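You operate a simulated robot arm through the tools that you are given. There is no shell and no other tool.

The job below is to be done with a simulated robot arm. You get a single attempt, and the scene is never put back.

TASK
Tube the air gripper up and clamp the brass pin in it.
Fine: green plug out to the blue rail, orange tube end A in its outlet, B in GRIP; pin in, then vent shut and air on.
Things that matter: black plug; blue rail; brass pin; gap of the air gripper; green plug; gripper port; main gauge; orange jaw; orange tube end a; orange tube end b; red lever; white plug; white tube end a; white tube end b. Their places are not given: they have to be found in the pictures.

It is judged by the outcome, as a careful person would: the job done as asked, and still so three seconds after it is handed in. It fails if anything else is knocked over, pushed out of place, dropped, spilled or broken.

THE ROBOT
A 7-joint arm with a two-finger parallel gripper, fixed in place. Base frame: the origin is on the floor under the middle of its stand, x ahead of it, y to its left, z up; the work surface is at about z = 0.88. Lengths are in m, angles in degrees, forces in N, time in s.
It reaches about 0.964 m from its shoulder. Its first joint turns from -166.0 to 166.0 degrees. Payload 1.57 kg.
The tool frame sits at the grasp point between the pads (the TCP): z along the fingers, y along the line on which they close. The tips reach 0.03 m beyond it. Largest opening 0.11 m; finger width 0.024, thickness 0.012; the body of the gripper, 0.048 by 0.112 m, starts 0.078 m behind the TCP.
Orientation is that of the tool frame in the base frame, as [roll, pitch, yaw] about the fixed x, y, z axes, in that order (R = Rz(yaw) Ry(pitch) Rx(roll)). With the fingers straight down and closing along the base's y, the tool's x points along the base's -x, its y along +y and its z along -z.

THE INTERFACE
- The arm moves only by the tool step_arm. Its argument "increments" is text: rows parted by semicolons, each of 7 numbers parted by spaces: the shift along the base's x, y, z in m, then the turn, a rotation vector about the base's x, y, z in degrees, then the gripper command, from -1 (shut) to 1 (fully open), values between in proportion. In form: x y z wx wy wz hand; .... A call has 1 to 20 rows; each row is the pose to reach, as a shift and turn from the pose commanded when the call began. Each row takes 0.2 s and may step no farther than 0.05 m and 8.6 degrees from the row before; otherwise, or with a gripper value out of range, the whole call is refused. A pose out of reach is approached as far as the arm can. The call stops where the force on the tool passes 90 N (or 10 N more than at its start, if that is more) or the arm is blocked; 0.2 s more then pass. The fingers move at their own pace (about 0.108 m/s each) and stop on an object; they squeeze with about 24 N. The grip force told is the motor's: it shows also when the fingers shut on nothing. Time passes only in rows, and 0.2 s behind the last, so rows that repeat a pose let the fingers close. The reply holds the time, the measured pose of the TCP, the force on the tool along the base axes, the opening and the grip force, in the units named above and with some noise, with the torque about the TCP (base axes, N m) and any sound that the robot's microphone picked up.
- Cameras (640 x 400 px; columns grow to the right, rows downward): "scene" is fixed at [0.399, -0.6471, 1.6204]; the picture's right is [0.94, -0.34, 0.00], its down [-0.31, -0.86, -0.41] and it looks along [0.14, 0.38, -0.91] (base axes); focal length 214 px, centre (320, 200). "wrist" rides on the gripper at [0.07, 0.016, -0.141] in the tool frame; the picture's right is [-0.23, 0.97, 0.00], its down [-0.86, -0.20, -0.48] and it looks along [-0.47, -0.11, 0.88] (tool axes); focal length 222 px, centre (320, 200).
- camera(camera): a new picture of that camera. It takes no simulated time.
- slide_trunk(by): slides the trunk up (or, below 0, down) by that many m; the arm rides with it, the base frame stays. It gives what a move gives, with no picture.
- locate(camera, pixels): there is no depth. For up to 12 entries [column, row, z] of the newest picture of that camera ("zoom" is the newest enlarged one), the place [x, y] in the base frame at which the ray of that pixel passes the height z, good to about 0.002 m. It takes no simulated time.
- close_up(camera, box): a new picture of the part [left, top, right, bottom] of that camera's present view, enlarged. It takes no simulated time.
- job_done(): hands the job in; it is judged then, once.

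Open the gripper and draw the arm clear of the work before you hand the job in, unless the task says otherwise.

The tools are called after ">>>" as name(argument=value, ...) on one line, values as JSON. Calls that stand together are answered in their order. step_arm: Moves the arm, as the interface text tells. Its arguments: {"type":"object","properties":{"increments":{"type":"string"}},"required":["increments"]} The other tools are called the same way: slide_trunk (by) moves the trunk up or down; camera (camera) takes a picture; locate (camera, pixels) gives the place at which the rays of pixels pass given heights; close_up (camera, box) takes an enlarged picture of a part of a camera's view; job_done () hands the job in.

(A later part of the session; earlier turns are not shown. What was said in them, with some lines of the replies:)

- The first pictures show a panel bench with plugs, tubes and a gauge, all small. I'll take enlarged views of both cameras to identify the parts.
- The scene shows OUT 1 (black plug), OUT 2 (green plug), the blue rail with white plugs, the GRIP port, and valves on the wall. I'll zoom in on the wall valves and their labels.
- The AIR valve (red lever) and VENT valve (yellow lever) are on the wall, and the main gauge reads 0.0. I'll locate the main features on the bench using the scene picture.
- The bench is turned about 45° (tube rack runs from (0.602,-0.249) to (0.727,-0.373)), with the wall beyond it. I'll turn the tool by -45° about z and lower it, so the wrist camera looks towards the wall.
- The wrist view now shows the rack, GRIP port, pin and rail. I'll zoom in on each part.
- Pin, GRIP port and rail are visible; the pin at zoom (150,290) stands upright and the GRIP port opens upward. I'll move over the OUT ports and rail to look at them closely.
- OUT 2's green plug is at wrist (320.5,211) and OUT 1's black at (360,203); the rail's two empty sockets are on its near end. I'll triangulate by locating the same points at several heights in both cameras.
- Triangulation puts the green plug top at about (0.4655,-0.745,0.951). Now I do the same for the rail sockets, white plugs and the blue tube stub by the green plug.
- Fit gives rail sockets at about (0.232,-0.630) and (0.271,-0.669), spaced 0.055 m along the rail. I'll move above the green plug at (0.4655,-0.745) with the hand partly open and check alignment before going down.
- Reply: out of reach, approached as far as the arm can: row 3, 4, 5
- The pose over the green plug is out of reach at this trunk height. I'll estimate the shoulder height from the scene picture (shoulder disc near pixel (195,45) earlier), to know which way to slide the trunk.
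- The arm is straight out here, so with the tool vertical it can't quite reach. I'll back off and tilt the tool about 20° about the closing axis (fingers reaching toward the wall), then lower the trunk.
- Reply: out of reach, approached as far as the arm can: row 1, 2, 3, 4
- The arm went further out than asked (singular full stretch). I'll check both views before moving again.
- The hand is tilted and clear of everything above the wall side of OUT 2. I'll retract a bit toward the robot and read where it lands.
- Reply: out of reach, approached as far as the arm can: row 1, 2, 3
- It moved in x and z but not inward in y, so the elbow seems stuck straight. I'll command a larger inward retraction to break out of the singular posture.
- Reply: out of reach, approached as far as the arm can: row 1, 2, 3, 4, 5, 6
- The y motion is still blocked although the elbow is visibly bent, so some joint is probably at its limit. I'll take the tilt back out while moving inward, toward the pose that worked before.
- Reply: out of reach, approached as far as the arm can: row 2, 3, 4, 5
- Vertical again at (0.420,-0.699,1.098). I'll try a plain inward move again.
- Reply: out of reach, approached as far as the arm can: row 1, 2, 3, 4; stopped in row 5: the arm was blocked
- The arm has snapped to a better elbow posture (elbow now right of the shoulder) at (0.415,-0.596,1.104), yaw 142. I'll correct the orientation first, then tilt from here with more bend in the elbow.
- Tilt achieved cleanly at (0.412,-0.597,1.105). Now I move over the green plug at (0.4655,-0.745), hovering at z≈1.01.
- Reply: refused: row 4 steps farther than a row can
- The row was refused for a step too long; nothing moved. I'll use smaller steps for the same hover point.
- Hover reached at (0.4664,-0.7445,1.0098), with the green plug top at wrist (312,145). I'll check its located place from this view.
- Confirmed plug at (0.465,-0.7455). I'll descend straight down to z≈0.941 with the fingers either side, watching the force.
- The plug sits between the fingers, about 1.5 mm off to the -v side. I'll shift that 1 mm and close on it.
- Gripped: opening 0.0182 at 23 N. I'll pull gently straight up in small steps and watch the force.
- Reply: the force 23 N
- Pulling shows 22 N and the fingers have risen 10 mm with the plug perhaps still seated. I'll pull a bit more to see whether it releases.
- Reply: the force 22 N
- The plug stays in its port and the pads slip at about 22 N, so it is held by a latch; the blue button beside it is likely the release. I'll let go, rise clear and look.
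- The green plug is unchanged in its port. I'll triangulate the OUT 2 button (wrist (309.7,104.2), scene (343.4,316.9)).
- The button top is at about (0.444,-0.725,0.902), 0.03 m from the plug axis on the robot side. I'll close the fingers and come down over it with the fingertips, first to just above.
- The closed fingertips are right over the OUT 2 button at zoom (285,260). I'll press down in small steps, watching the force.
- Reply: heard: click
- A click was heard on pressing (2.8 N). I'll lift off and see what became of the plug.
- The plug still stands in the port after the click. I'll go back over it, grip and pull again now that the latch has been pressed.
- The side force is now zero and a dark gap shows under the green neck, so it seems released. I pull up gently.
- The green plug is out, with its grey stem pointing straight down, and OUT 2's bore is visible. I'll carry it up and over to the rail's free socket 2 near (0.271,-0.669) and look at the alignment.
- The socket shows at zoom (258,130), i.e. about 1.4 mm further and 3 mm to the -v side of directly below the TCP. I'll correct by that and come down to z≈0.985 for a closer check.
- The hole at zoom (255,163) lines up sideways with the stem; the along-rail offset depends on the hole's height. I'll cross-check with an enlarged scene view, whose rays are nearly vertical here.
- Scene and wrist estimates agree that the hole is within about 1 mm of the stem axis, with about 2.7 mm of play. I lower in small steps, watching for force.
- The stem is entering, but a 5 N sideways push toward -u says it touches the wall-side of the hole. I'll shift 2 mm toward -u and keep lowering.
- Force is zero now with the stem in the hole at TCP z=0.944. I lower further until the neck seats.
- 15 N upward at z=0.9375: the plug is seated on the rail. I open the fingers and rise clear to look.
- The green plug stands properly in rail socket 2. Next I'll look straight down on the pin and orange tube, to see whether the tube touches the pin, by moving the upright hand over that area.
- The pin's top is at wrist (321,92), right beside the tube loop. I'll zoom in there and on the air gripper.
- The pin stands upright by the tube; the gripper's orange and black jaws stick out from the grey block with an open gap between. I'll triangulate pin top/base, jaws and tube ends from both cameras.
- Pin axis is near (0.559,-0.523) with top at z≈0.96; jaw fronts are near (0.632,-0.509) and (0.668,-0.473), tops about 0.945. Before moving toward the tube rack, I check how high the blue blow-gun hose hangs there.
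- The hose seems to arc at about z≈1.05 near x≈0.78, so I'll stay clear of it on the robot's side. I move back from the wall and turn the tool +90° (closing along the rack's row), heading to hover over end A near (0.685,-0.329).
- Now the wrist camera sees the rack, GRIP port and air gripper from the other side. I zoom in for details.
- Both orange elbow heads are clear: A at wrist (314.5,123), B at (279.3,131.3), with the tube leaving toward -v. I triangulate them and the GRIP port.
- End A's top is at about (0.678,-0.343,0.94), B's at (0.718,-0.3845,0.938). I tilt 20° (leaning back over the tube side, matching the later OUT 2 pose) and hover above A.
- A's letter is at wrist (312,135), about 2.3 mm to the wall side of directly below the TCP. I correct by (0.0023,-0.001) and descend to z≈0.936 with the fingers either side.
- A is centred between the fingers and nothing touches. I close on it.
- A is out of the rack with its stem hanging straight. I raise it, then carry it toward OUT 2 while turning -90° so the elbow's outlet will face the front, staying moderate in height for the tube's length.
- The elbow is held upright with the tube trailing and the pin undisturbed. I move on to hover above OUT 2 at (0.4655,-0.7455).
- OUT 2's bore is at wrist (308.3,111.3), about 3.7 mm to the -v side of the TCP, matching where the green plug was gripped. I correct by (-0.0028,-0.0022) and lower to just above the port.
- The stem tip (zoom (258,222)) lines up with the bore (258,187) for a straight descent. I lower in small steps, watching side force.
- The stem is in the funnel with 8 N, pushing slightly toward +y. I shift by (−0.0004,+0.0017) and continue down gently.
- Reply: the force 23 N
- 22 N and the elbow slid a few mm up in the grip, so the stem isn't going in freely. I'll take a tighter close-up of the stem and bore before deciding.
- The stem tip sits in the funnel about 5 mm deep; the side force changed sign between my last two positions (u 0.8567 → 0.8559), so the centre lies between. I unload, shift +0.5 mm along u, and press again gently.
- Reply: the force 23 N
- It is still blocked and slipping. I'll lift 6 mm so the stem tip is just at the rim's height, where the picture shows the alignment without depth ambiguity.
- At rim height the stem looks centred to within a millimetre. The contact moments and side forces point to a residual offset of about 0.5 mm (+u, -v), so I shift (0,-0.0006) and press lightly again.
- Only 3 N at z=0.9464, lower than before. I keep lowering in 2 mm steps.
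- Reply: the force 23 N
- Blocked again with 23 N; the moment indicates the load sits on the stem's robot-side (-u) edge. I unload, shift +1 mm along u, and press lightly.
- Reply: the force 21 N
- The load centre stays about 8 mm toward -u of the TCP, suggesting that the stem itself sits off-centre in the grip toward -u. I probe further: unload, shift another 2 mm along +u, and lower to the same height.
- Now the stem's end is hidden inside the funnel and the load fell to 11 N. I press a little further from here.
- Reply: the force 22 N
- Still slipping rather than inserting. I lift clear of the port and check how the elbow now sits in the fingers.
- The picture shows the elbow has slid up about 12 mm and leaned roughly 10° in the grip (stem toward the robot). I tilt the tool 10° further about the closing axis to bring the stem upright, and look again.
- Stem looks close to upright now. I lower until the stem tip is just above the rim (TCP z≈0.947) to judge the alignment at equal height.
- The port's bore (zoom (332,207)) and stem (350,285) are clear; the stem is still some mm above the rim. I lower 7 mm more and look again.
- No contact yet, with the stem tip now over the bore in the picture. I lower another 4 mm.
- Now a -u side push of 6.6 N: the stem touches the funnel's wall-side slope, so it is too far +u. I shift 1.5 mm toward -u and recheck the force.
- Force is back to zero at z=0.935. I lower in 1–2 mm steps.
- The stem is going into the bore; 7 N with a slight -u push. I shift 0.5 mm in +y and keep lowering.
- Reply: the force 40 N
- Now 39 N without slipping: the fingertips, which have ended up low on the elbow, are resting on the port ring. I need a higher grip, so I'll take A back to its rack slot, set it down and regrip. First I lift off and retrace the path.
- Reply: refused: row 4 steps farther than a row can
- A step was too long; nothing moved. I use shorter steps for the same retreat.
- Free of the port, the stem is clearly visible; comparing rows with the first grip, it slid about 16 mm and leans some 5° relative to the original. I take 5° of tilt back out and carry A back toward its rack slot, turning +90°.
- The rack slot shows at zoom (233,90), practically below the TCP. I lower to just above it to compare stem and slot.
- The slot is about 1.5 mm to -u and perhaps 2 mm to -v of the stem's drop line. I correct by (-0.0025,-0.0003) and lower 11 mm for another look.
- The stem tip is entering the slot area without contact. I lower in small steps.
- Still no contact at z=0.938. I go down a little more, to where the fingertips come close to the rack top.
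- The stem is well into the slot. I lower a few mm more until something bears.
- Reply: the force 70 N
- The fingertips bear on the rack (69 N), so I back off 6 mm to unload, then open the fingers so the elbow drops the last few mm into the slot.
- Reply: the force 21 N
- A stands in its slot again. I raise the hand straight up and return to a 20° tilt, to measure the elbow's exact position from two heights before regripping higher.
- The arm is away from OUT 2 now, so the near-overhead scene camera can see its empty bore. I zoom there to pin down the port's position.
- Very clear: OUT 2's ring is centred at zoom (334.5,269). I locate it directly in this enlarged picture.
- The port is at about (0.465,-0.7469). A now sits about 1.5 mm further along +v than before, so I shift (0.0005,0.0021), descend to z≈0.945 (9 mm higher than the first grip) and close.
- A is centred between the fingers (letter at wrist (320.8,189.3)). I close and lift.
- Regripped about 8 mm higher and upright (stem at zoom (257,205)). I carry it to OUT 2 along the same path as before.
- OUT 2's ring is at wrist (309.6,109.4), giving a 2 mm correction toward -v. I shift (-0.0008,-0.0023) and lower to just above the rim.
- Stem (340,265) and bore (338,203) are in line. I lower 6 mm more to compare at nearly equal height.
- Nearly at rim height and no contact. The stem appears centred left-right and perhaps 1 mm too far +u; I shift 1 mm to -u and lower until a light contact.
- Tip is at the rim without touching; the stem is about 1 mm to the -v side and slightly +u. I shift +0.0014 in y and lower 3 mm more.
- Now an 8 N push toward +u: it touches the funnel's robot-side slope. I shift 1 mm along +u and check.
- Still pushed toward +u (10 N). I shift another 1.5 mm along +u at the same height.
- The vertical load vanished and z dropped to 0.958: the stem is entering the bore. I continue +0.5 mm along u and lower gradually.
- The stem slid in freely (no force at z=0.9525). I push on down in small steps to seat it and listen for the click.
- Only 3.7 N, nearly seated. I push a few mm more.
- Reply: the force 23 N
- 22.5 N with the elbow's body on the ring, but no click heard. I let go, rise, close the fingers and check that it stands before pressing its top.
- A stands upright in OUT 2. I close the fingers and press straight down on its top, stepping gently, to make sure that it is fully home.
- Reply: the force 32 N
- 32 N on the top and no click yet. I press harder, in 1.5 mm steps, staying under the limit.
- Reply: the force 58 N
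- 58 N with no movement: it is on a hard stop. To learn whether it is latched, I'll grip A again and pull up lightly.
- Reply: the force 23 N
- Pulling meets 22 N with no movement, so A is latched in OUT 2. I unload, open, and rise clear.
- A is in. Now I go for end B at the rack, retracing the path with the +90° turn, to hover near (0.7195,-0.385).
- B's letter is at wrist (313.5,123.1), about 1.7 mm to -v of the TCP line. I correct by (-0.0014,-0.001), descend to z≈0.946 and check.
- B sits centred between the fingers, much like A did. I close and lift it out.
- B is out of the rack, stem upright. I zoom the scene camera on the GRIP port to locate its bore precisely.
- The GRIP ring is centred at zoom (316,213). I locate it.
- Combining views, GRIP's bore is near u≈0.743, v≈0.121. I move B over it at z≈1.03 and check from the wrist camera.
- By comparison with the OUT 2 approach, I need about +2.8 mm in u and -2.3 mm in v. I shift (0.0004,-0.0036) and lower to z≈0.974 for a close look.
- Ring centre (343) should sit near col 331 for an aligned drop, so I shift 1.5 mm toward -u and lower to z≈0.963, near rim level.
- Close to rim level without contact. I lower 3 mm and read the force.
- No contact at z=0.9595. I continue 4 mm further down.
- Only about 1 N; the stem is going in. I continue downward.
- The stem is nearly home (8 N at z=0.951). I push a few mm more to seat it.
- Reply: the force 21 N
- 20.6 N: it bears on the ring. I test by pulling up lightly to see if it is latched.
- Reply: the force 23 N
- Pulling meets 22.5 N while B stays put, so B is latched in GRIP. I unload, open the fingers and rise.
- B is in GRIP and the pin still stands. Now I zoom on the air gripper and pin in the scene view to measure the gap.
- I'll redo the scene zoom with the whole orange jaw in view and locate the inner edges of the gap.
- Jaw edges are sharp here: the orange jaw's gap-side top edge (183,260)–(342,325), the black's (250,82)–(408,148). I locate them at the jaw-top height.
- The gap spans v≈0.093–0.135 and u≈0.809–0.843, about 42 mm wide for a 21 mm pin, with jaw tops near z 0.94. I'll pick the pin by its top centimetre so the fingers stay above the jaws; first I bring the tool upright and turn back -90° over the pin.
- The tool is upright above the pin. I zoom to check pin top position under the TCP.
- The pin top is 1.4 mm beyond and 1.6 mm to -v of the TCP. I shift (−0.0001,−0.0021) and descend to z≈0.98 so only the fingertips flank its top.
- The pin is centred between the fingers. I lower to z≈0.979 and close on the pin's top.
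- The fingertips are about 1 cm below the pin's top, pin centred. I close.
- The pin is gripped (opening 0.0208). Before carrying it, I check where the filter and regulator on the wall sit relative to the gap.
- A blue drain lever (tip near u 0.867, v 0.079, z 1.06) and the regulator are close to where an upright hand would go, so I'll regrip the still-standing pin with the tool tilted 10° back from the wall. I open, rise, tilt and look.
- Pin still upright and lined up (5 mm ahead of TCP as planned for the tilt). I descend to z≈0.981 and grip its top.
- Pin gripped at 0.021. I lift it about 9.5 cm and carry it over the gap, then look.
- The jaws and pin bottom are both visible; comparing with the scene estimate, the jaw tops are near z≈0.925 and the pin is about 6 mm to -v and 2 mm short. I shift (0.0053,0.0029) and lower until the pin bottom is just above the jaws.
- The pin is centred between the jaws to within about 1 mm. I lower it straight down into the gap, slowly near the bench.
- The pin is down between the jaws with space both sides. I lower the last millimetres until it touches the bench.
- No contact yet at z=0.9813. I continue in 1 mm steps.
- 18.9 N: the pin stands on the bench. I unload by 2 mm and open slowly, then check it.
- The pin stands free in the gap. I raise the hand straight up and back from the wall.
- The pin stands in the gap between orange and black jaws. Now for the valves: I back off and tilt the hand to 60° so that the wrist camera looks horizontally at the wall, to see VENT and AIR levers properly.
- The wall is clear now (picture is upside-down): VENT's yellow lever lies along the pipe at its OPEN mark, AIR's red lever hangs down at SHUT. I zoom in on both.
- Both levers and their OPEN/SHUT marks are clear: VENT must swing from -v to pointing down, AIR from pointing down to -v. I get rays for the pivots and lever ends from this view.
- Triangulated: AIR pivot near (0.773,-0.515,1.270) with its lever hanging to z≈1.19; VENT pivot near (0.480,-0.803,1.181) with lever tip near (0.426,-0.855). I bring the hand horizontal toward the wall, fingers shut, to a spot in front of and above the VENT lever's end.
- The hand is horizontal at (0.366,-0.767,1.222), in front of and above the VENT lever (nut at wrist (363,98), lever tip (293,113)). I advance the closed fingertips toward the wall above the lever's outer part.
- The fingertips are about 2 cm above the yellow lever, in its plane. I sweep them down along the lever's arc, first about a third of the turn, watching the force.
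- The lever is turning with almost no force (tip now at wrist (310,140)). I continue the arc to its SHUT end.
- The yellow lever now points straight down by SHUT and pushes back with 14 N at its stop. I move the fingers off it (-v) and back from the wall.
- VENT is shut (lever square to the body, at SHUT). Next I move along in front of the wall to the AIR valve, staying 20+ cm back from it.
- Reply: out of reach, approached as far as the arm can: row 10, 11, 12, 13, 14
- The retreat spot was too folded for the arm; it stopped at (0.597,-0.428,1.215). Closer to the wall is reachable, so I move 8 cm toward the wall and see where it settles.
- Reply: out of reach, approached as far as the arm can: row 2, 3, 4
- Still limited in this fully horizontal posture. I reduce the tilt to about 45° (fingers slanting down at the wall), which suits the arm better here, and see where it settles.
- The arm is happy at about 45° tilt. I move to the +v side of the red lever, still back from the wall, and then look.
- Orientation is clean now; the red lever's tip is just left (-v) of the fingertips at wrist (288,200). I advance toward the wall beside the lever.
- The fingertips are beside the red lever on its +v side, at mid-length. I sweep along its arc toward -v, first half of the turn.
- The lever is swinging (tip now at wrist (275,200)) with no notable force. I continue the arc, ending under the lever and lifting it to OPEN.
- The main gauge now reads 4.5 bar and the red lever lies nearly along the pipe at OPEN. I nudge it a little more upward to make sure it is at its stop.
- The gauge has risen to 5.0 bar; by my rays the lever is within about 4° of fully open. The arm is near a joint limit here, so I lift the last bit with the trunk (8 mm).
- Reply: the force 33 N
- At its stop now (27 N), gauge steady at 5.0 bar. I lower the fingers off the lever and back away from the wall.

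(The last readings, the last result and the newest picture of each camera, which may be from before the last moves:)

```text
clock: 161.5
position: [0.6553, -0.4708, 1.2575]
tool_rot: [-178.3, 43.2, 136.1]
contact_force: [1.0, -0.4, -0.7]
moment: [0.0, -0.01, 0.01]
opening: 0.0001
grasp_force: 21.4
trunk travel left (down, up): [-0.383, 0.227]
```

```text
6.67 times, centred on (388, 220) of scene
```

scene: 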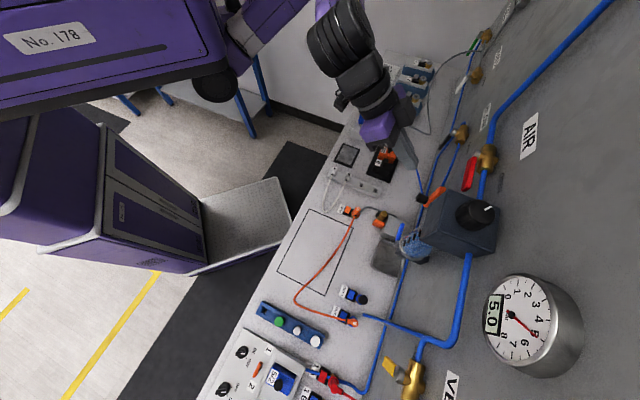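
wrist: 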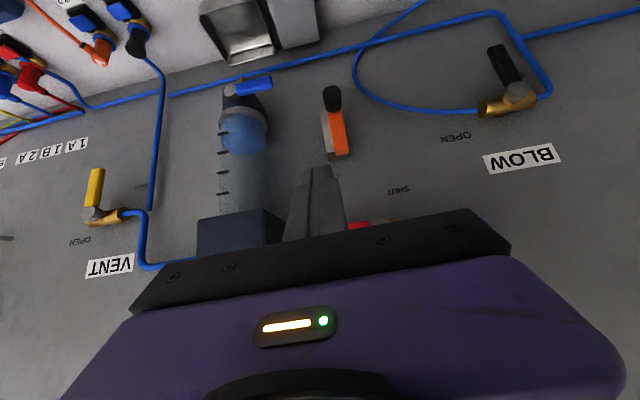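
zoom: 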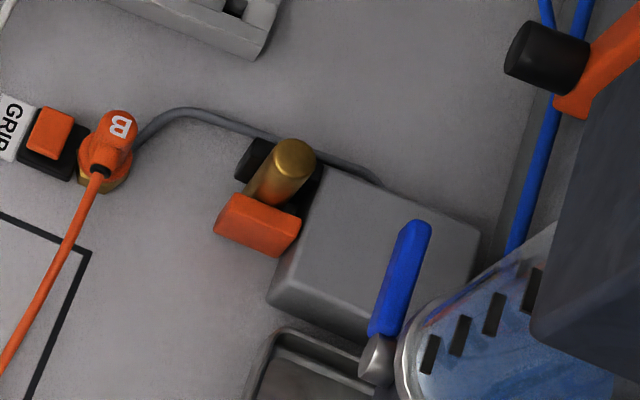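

The orange jaw has moved in and holds the pin against the black jaw; gauge at 5.0 bar. I open the hand and draw the arm back to a clear, upright posture.

>>> step_arm(increments="-0.026 0.022 0.01 5 5 0 -0.6; -0.052 0.044 0.02 10 10 0 0; -0.078 0.066 0.03 15 15 0 0.5; -0.104 0.088 0.04 20 20 0 1; -0.13 0.11 0.05 25 25 0 1; -0.155 0.131 0.06 30 30 0 1; -0.155 0.131 0.06 30 30 0 1")

>>> camera(camera="wrist")

>>> camera(camera="scene")

>>> close_up(camera="scene", box=[366, 206, 406, 231])

>>> close_up(camera="scene", box=[240, 280, 384, 370])

>>> close_up(camera="scene", box=[400, 110, 528, 190])

```text
clock: 163.1
position: [0.5033, -0.3381, 1.3287]
tool_rot: [-178.9, 1.2, 135.1]
contact_force: [0.0, 0.1, -0.1]
moment: [0.0, 0.0, -0.01]
opening: 0.1097
grasp_force: 0.0
trunk travel left (down, up): [-0.383, 0.227]
```

```text
taken
```

wrist: 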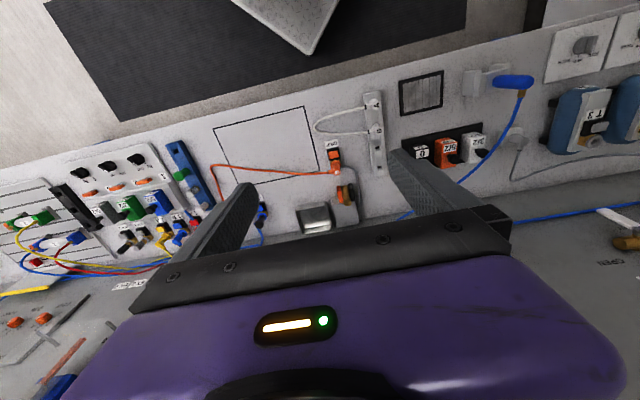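

```text
taken
```

scene: 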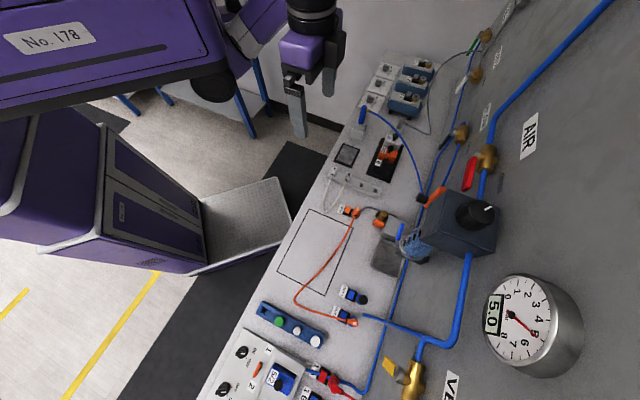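

```text
16.00 times, centred on (386, 218) of scene
```

zoom: 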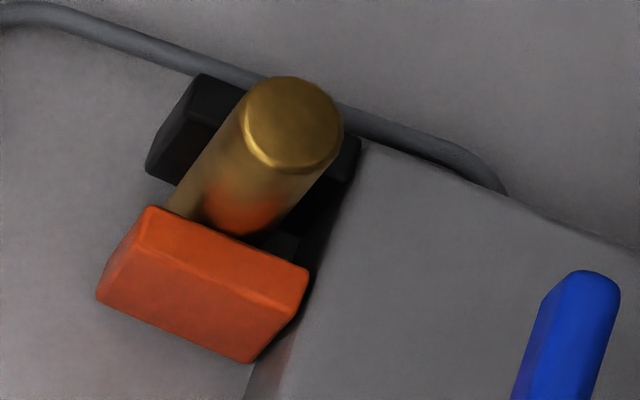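

```text
4.44 times, centred on (312, 325) of scene
```

zoom: 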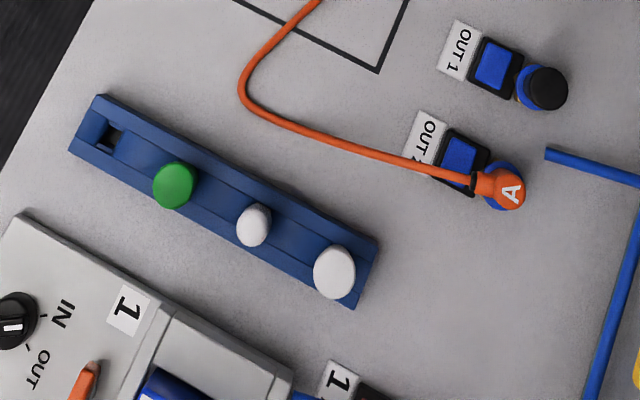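

```text
5.00 times, centred on (464, 150) of scene
```

zoom: 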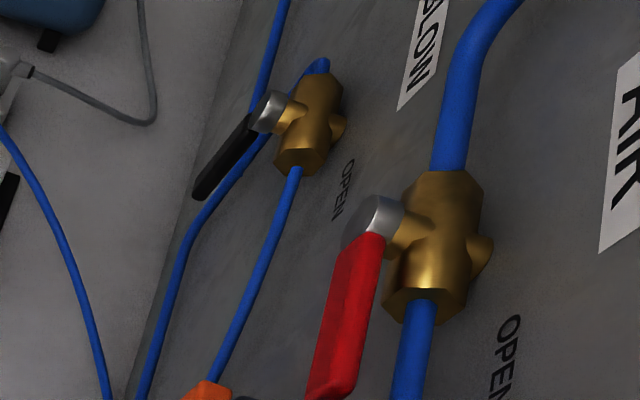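

Everything looks right: green plug in the rail, A in OUT 2, B in GRIP, pin clamped, VENT shut, AIR open at 5.0 bar. I wait two seconds and check once more that it holds.

>>> step_arm(increments="0 0 0 0 0 0 1; 0 0 0 0 0 0 1; 0 0 0 0 0 0 1; 0 0 0 0 0 0 1; 0 0 0 0 0 0 1; 0 0 0 0 0 0 1; 0 0 0 0 0 0 1; 0 0 0 0 0 0 1; 0 0 0 0 0 0 1; 0 0 0 0 0 0 1")

>>> close_up(camera="scene", box=[340, 190, 436, 250])

>>> close_up(camera="scene", box=[380, 260, 600, 400])

```text
clock: 165.3
position: [0.5031, -0.3403, 1.3266]
tool_rot: [-179.0, 1.2, 134.9]
contact_force: [0.4, 0.4, 1.0]
moment: [0.0, 0.0, -0.03]
opening: 0.1103
grasp_force: 0.1
trunk travel left (down, up): [-0.383, 0.227]
```

```text
6.67 times, centred on (388, 220) of scene
```

zoom: 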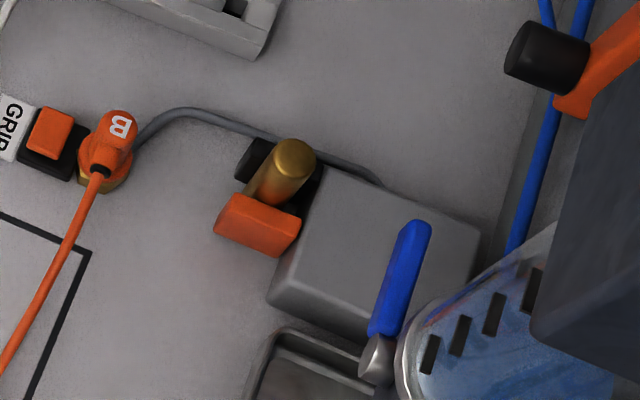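

```text
2.86 times, centred on (490, 330) of scene
```

zoom: 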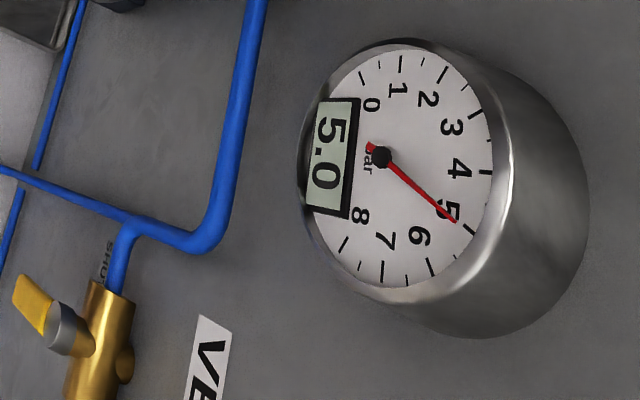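

The gauge holds at 5.0 bar, the pin stays clamped between the jaws, and the arm is clear with its gripper open. I hand the job in.

>>> job_done()

```text
The job is handed in.
```

The air gripper is tubed up and has the brass pin clamped between its jaws, with the main gauge steady at 5.0 bar when I handed in.

- **Green plug:** I took it out of OUT 2 by pressing that port's release button. It now stands in the blue rail, in the second hole from the front, next to the white plugs.
- **Orange tube:** End A is latched in OUT 2 and end B in GRIP. I pulled on each at about 22 N and neither came out.
- **Pin:** It stands in the gap, pressed against the black jaw by the orange one. It still looked clamped two seconds after I backed the arm away.
- **Valves:** VENT is at SHUT, and I opened AIR after it with the red lever.

Things that didn't go cleanly:

- **End A:** The first try at seating it slipped in the fingers. I put it back in the rack and took a higher grip, and the second try seated it.
- **Rack:** While putting A back, the fingertips pressed on the tube rack at about 69 N.
- **Elbow top:** I pressed the top of A in OUT 2 at up to 58 N to check it was home.

I saw no damage or movement from any of these. The gripper is open and the arm is clear of the bench.
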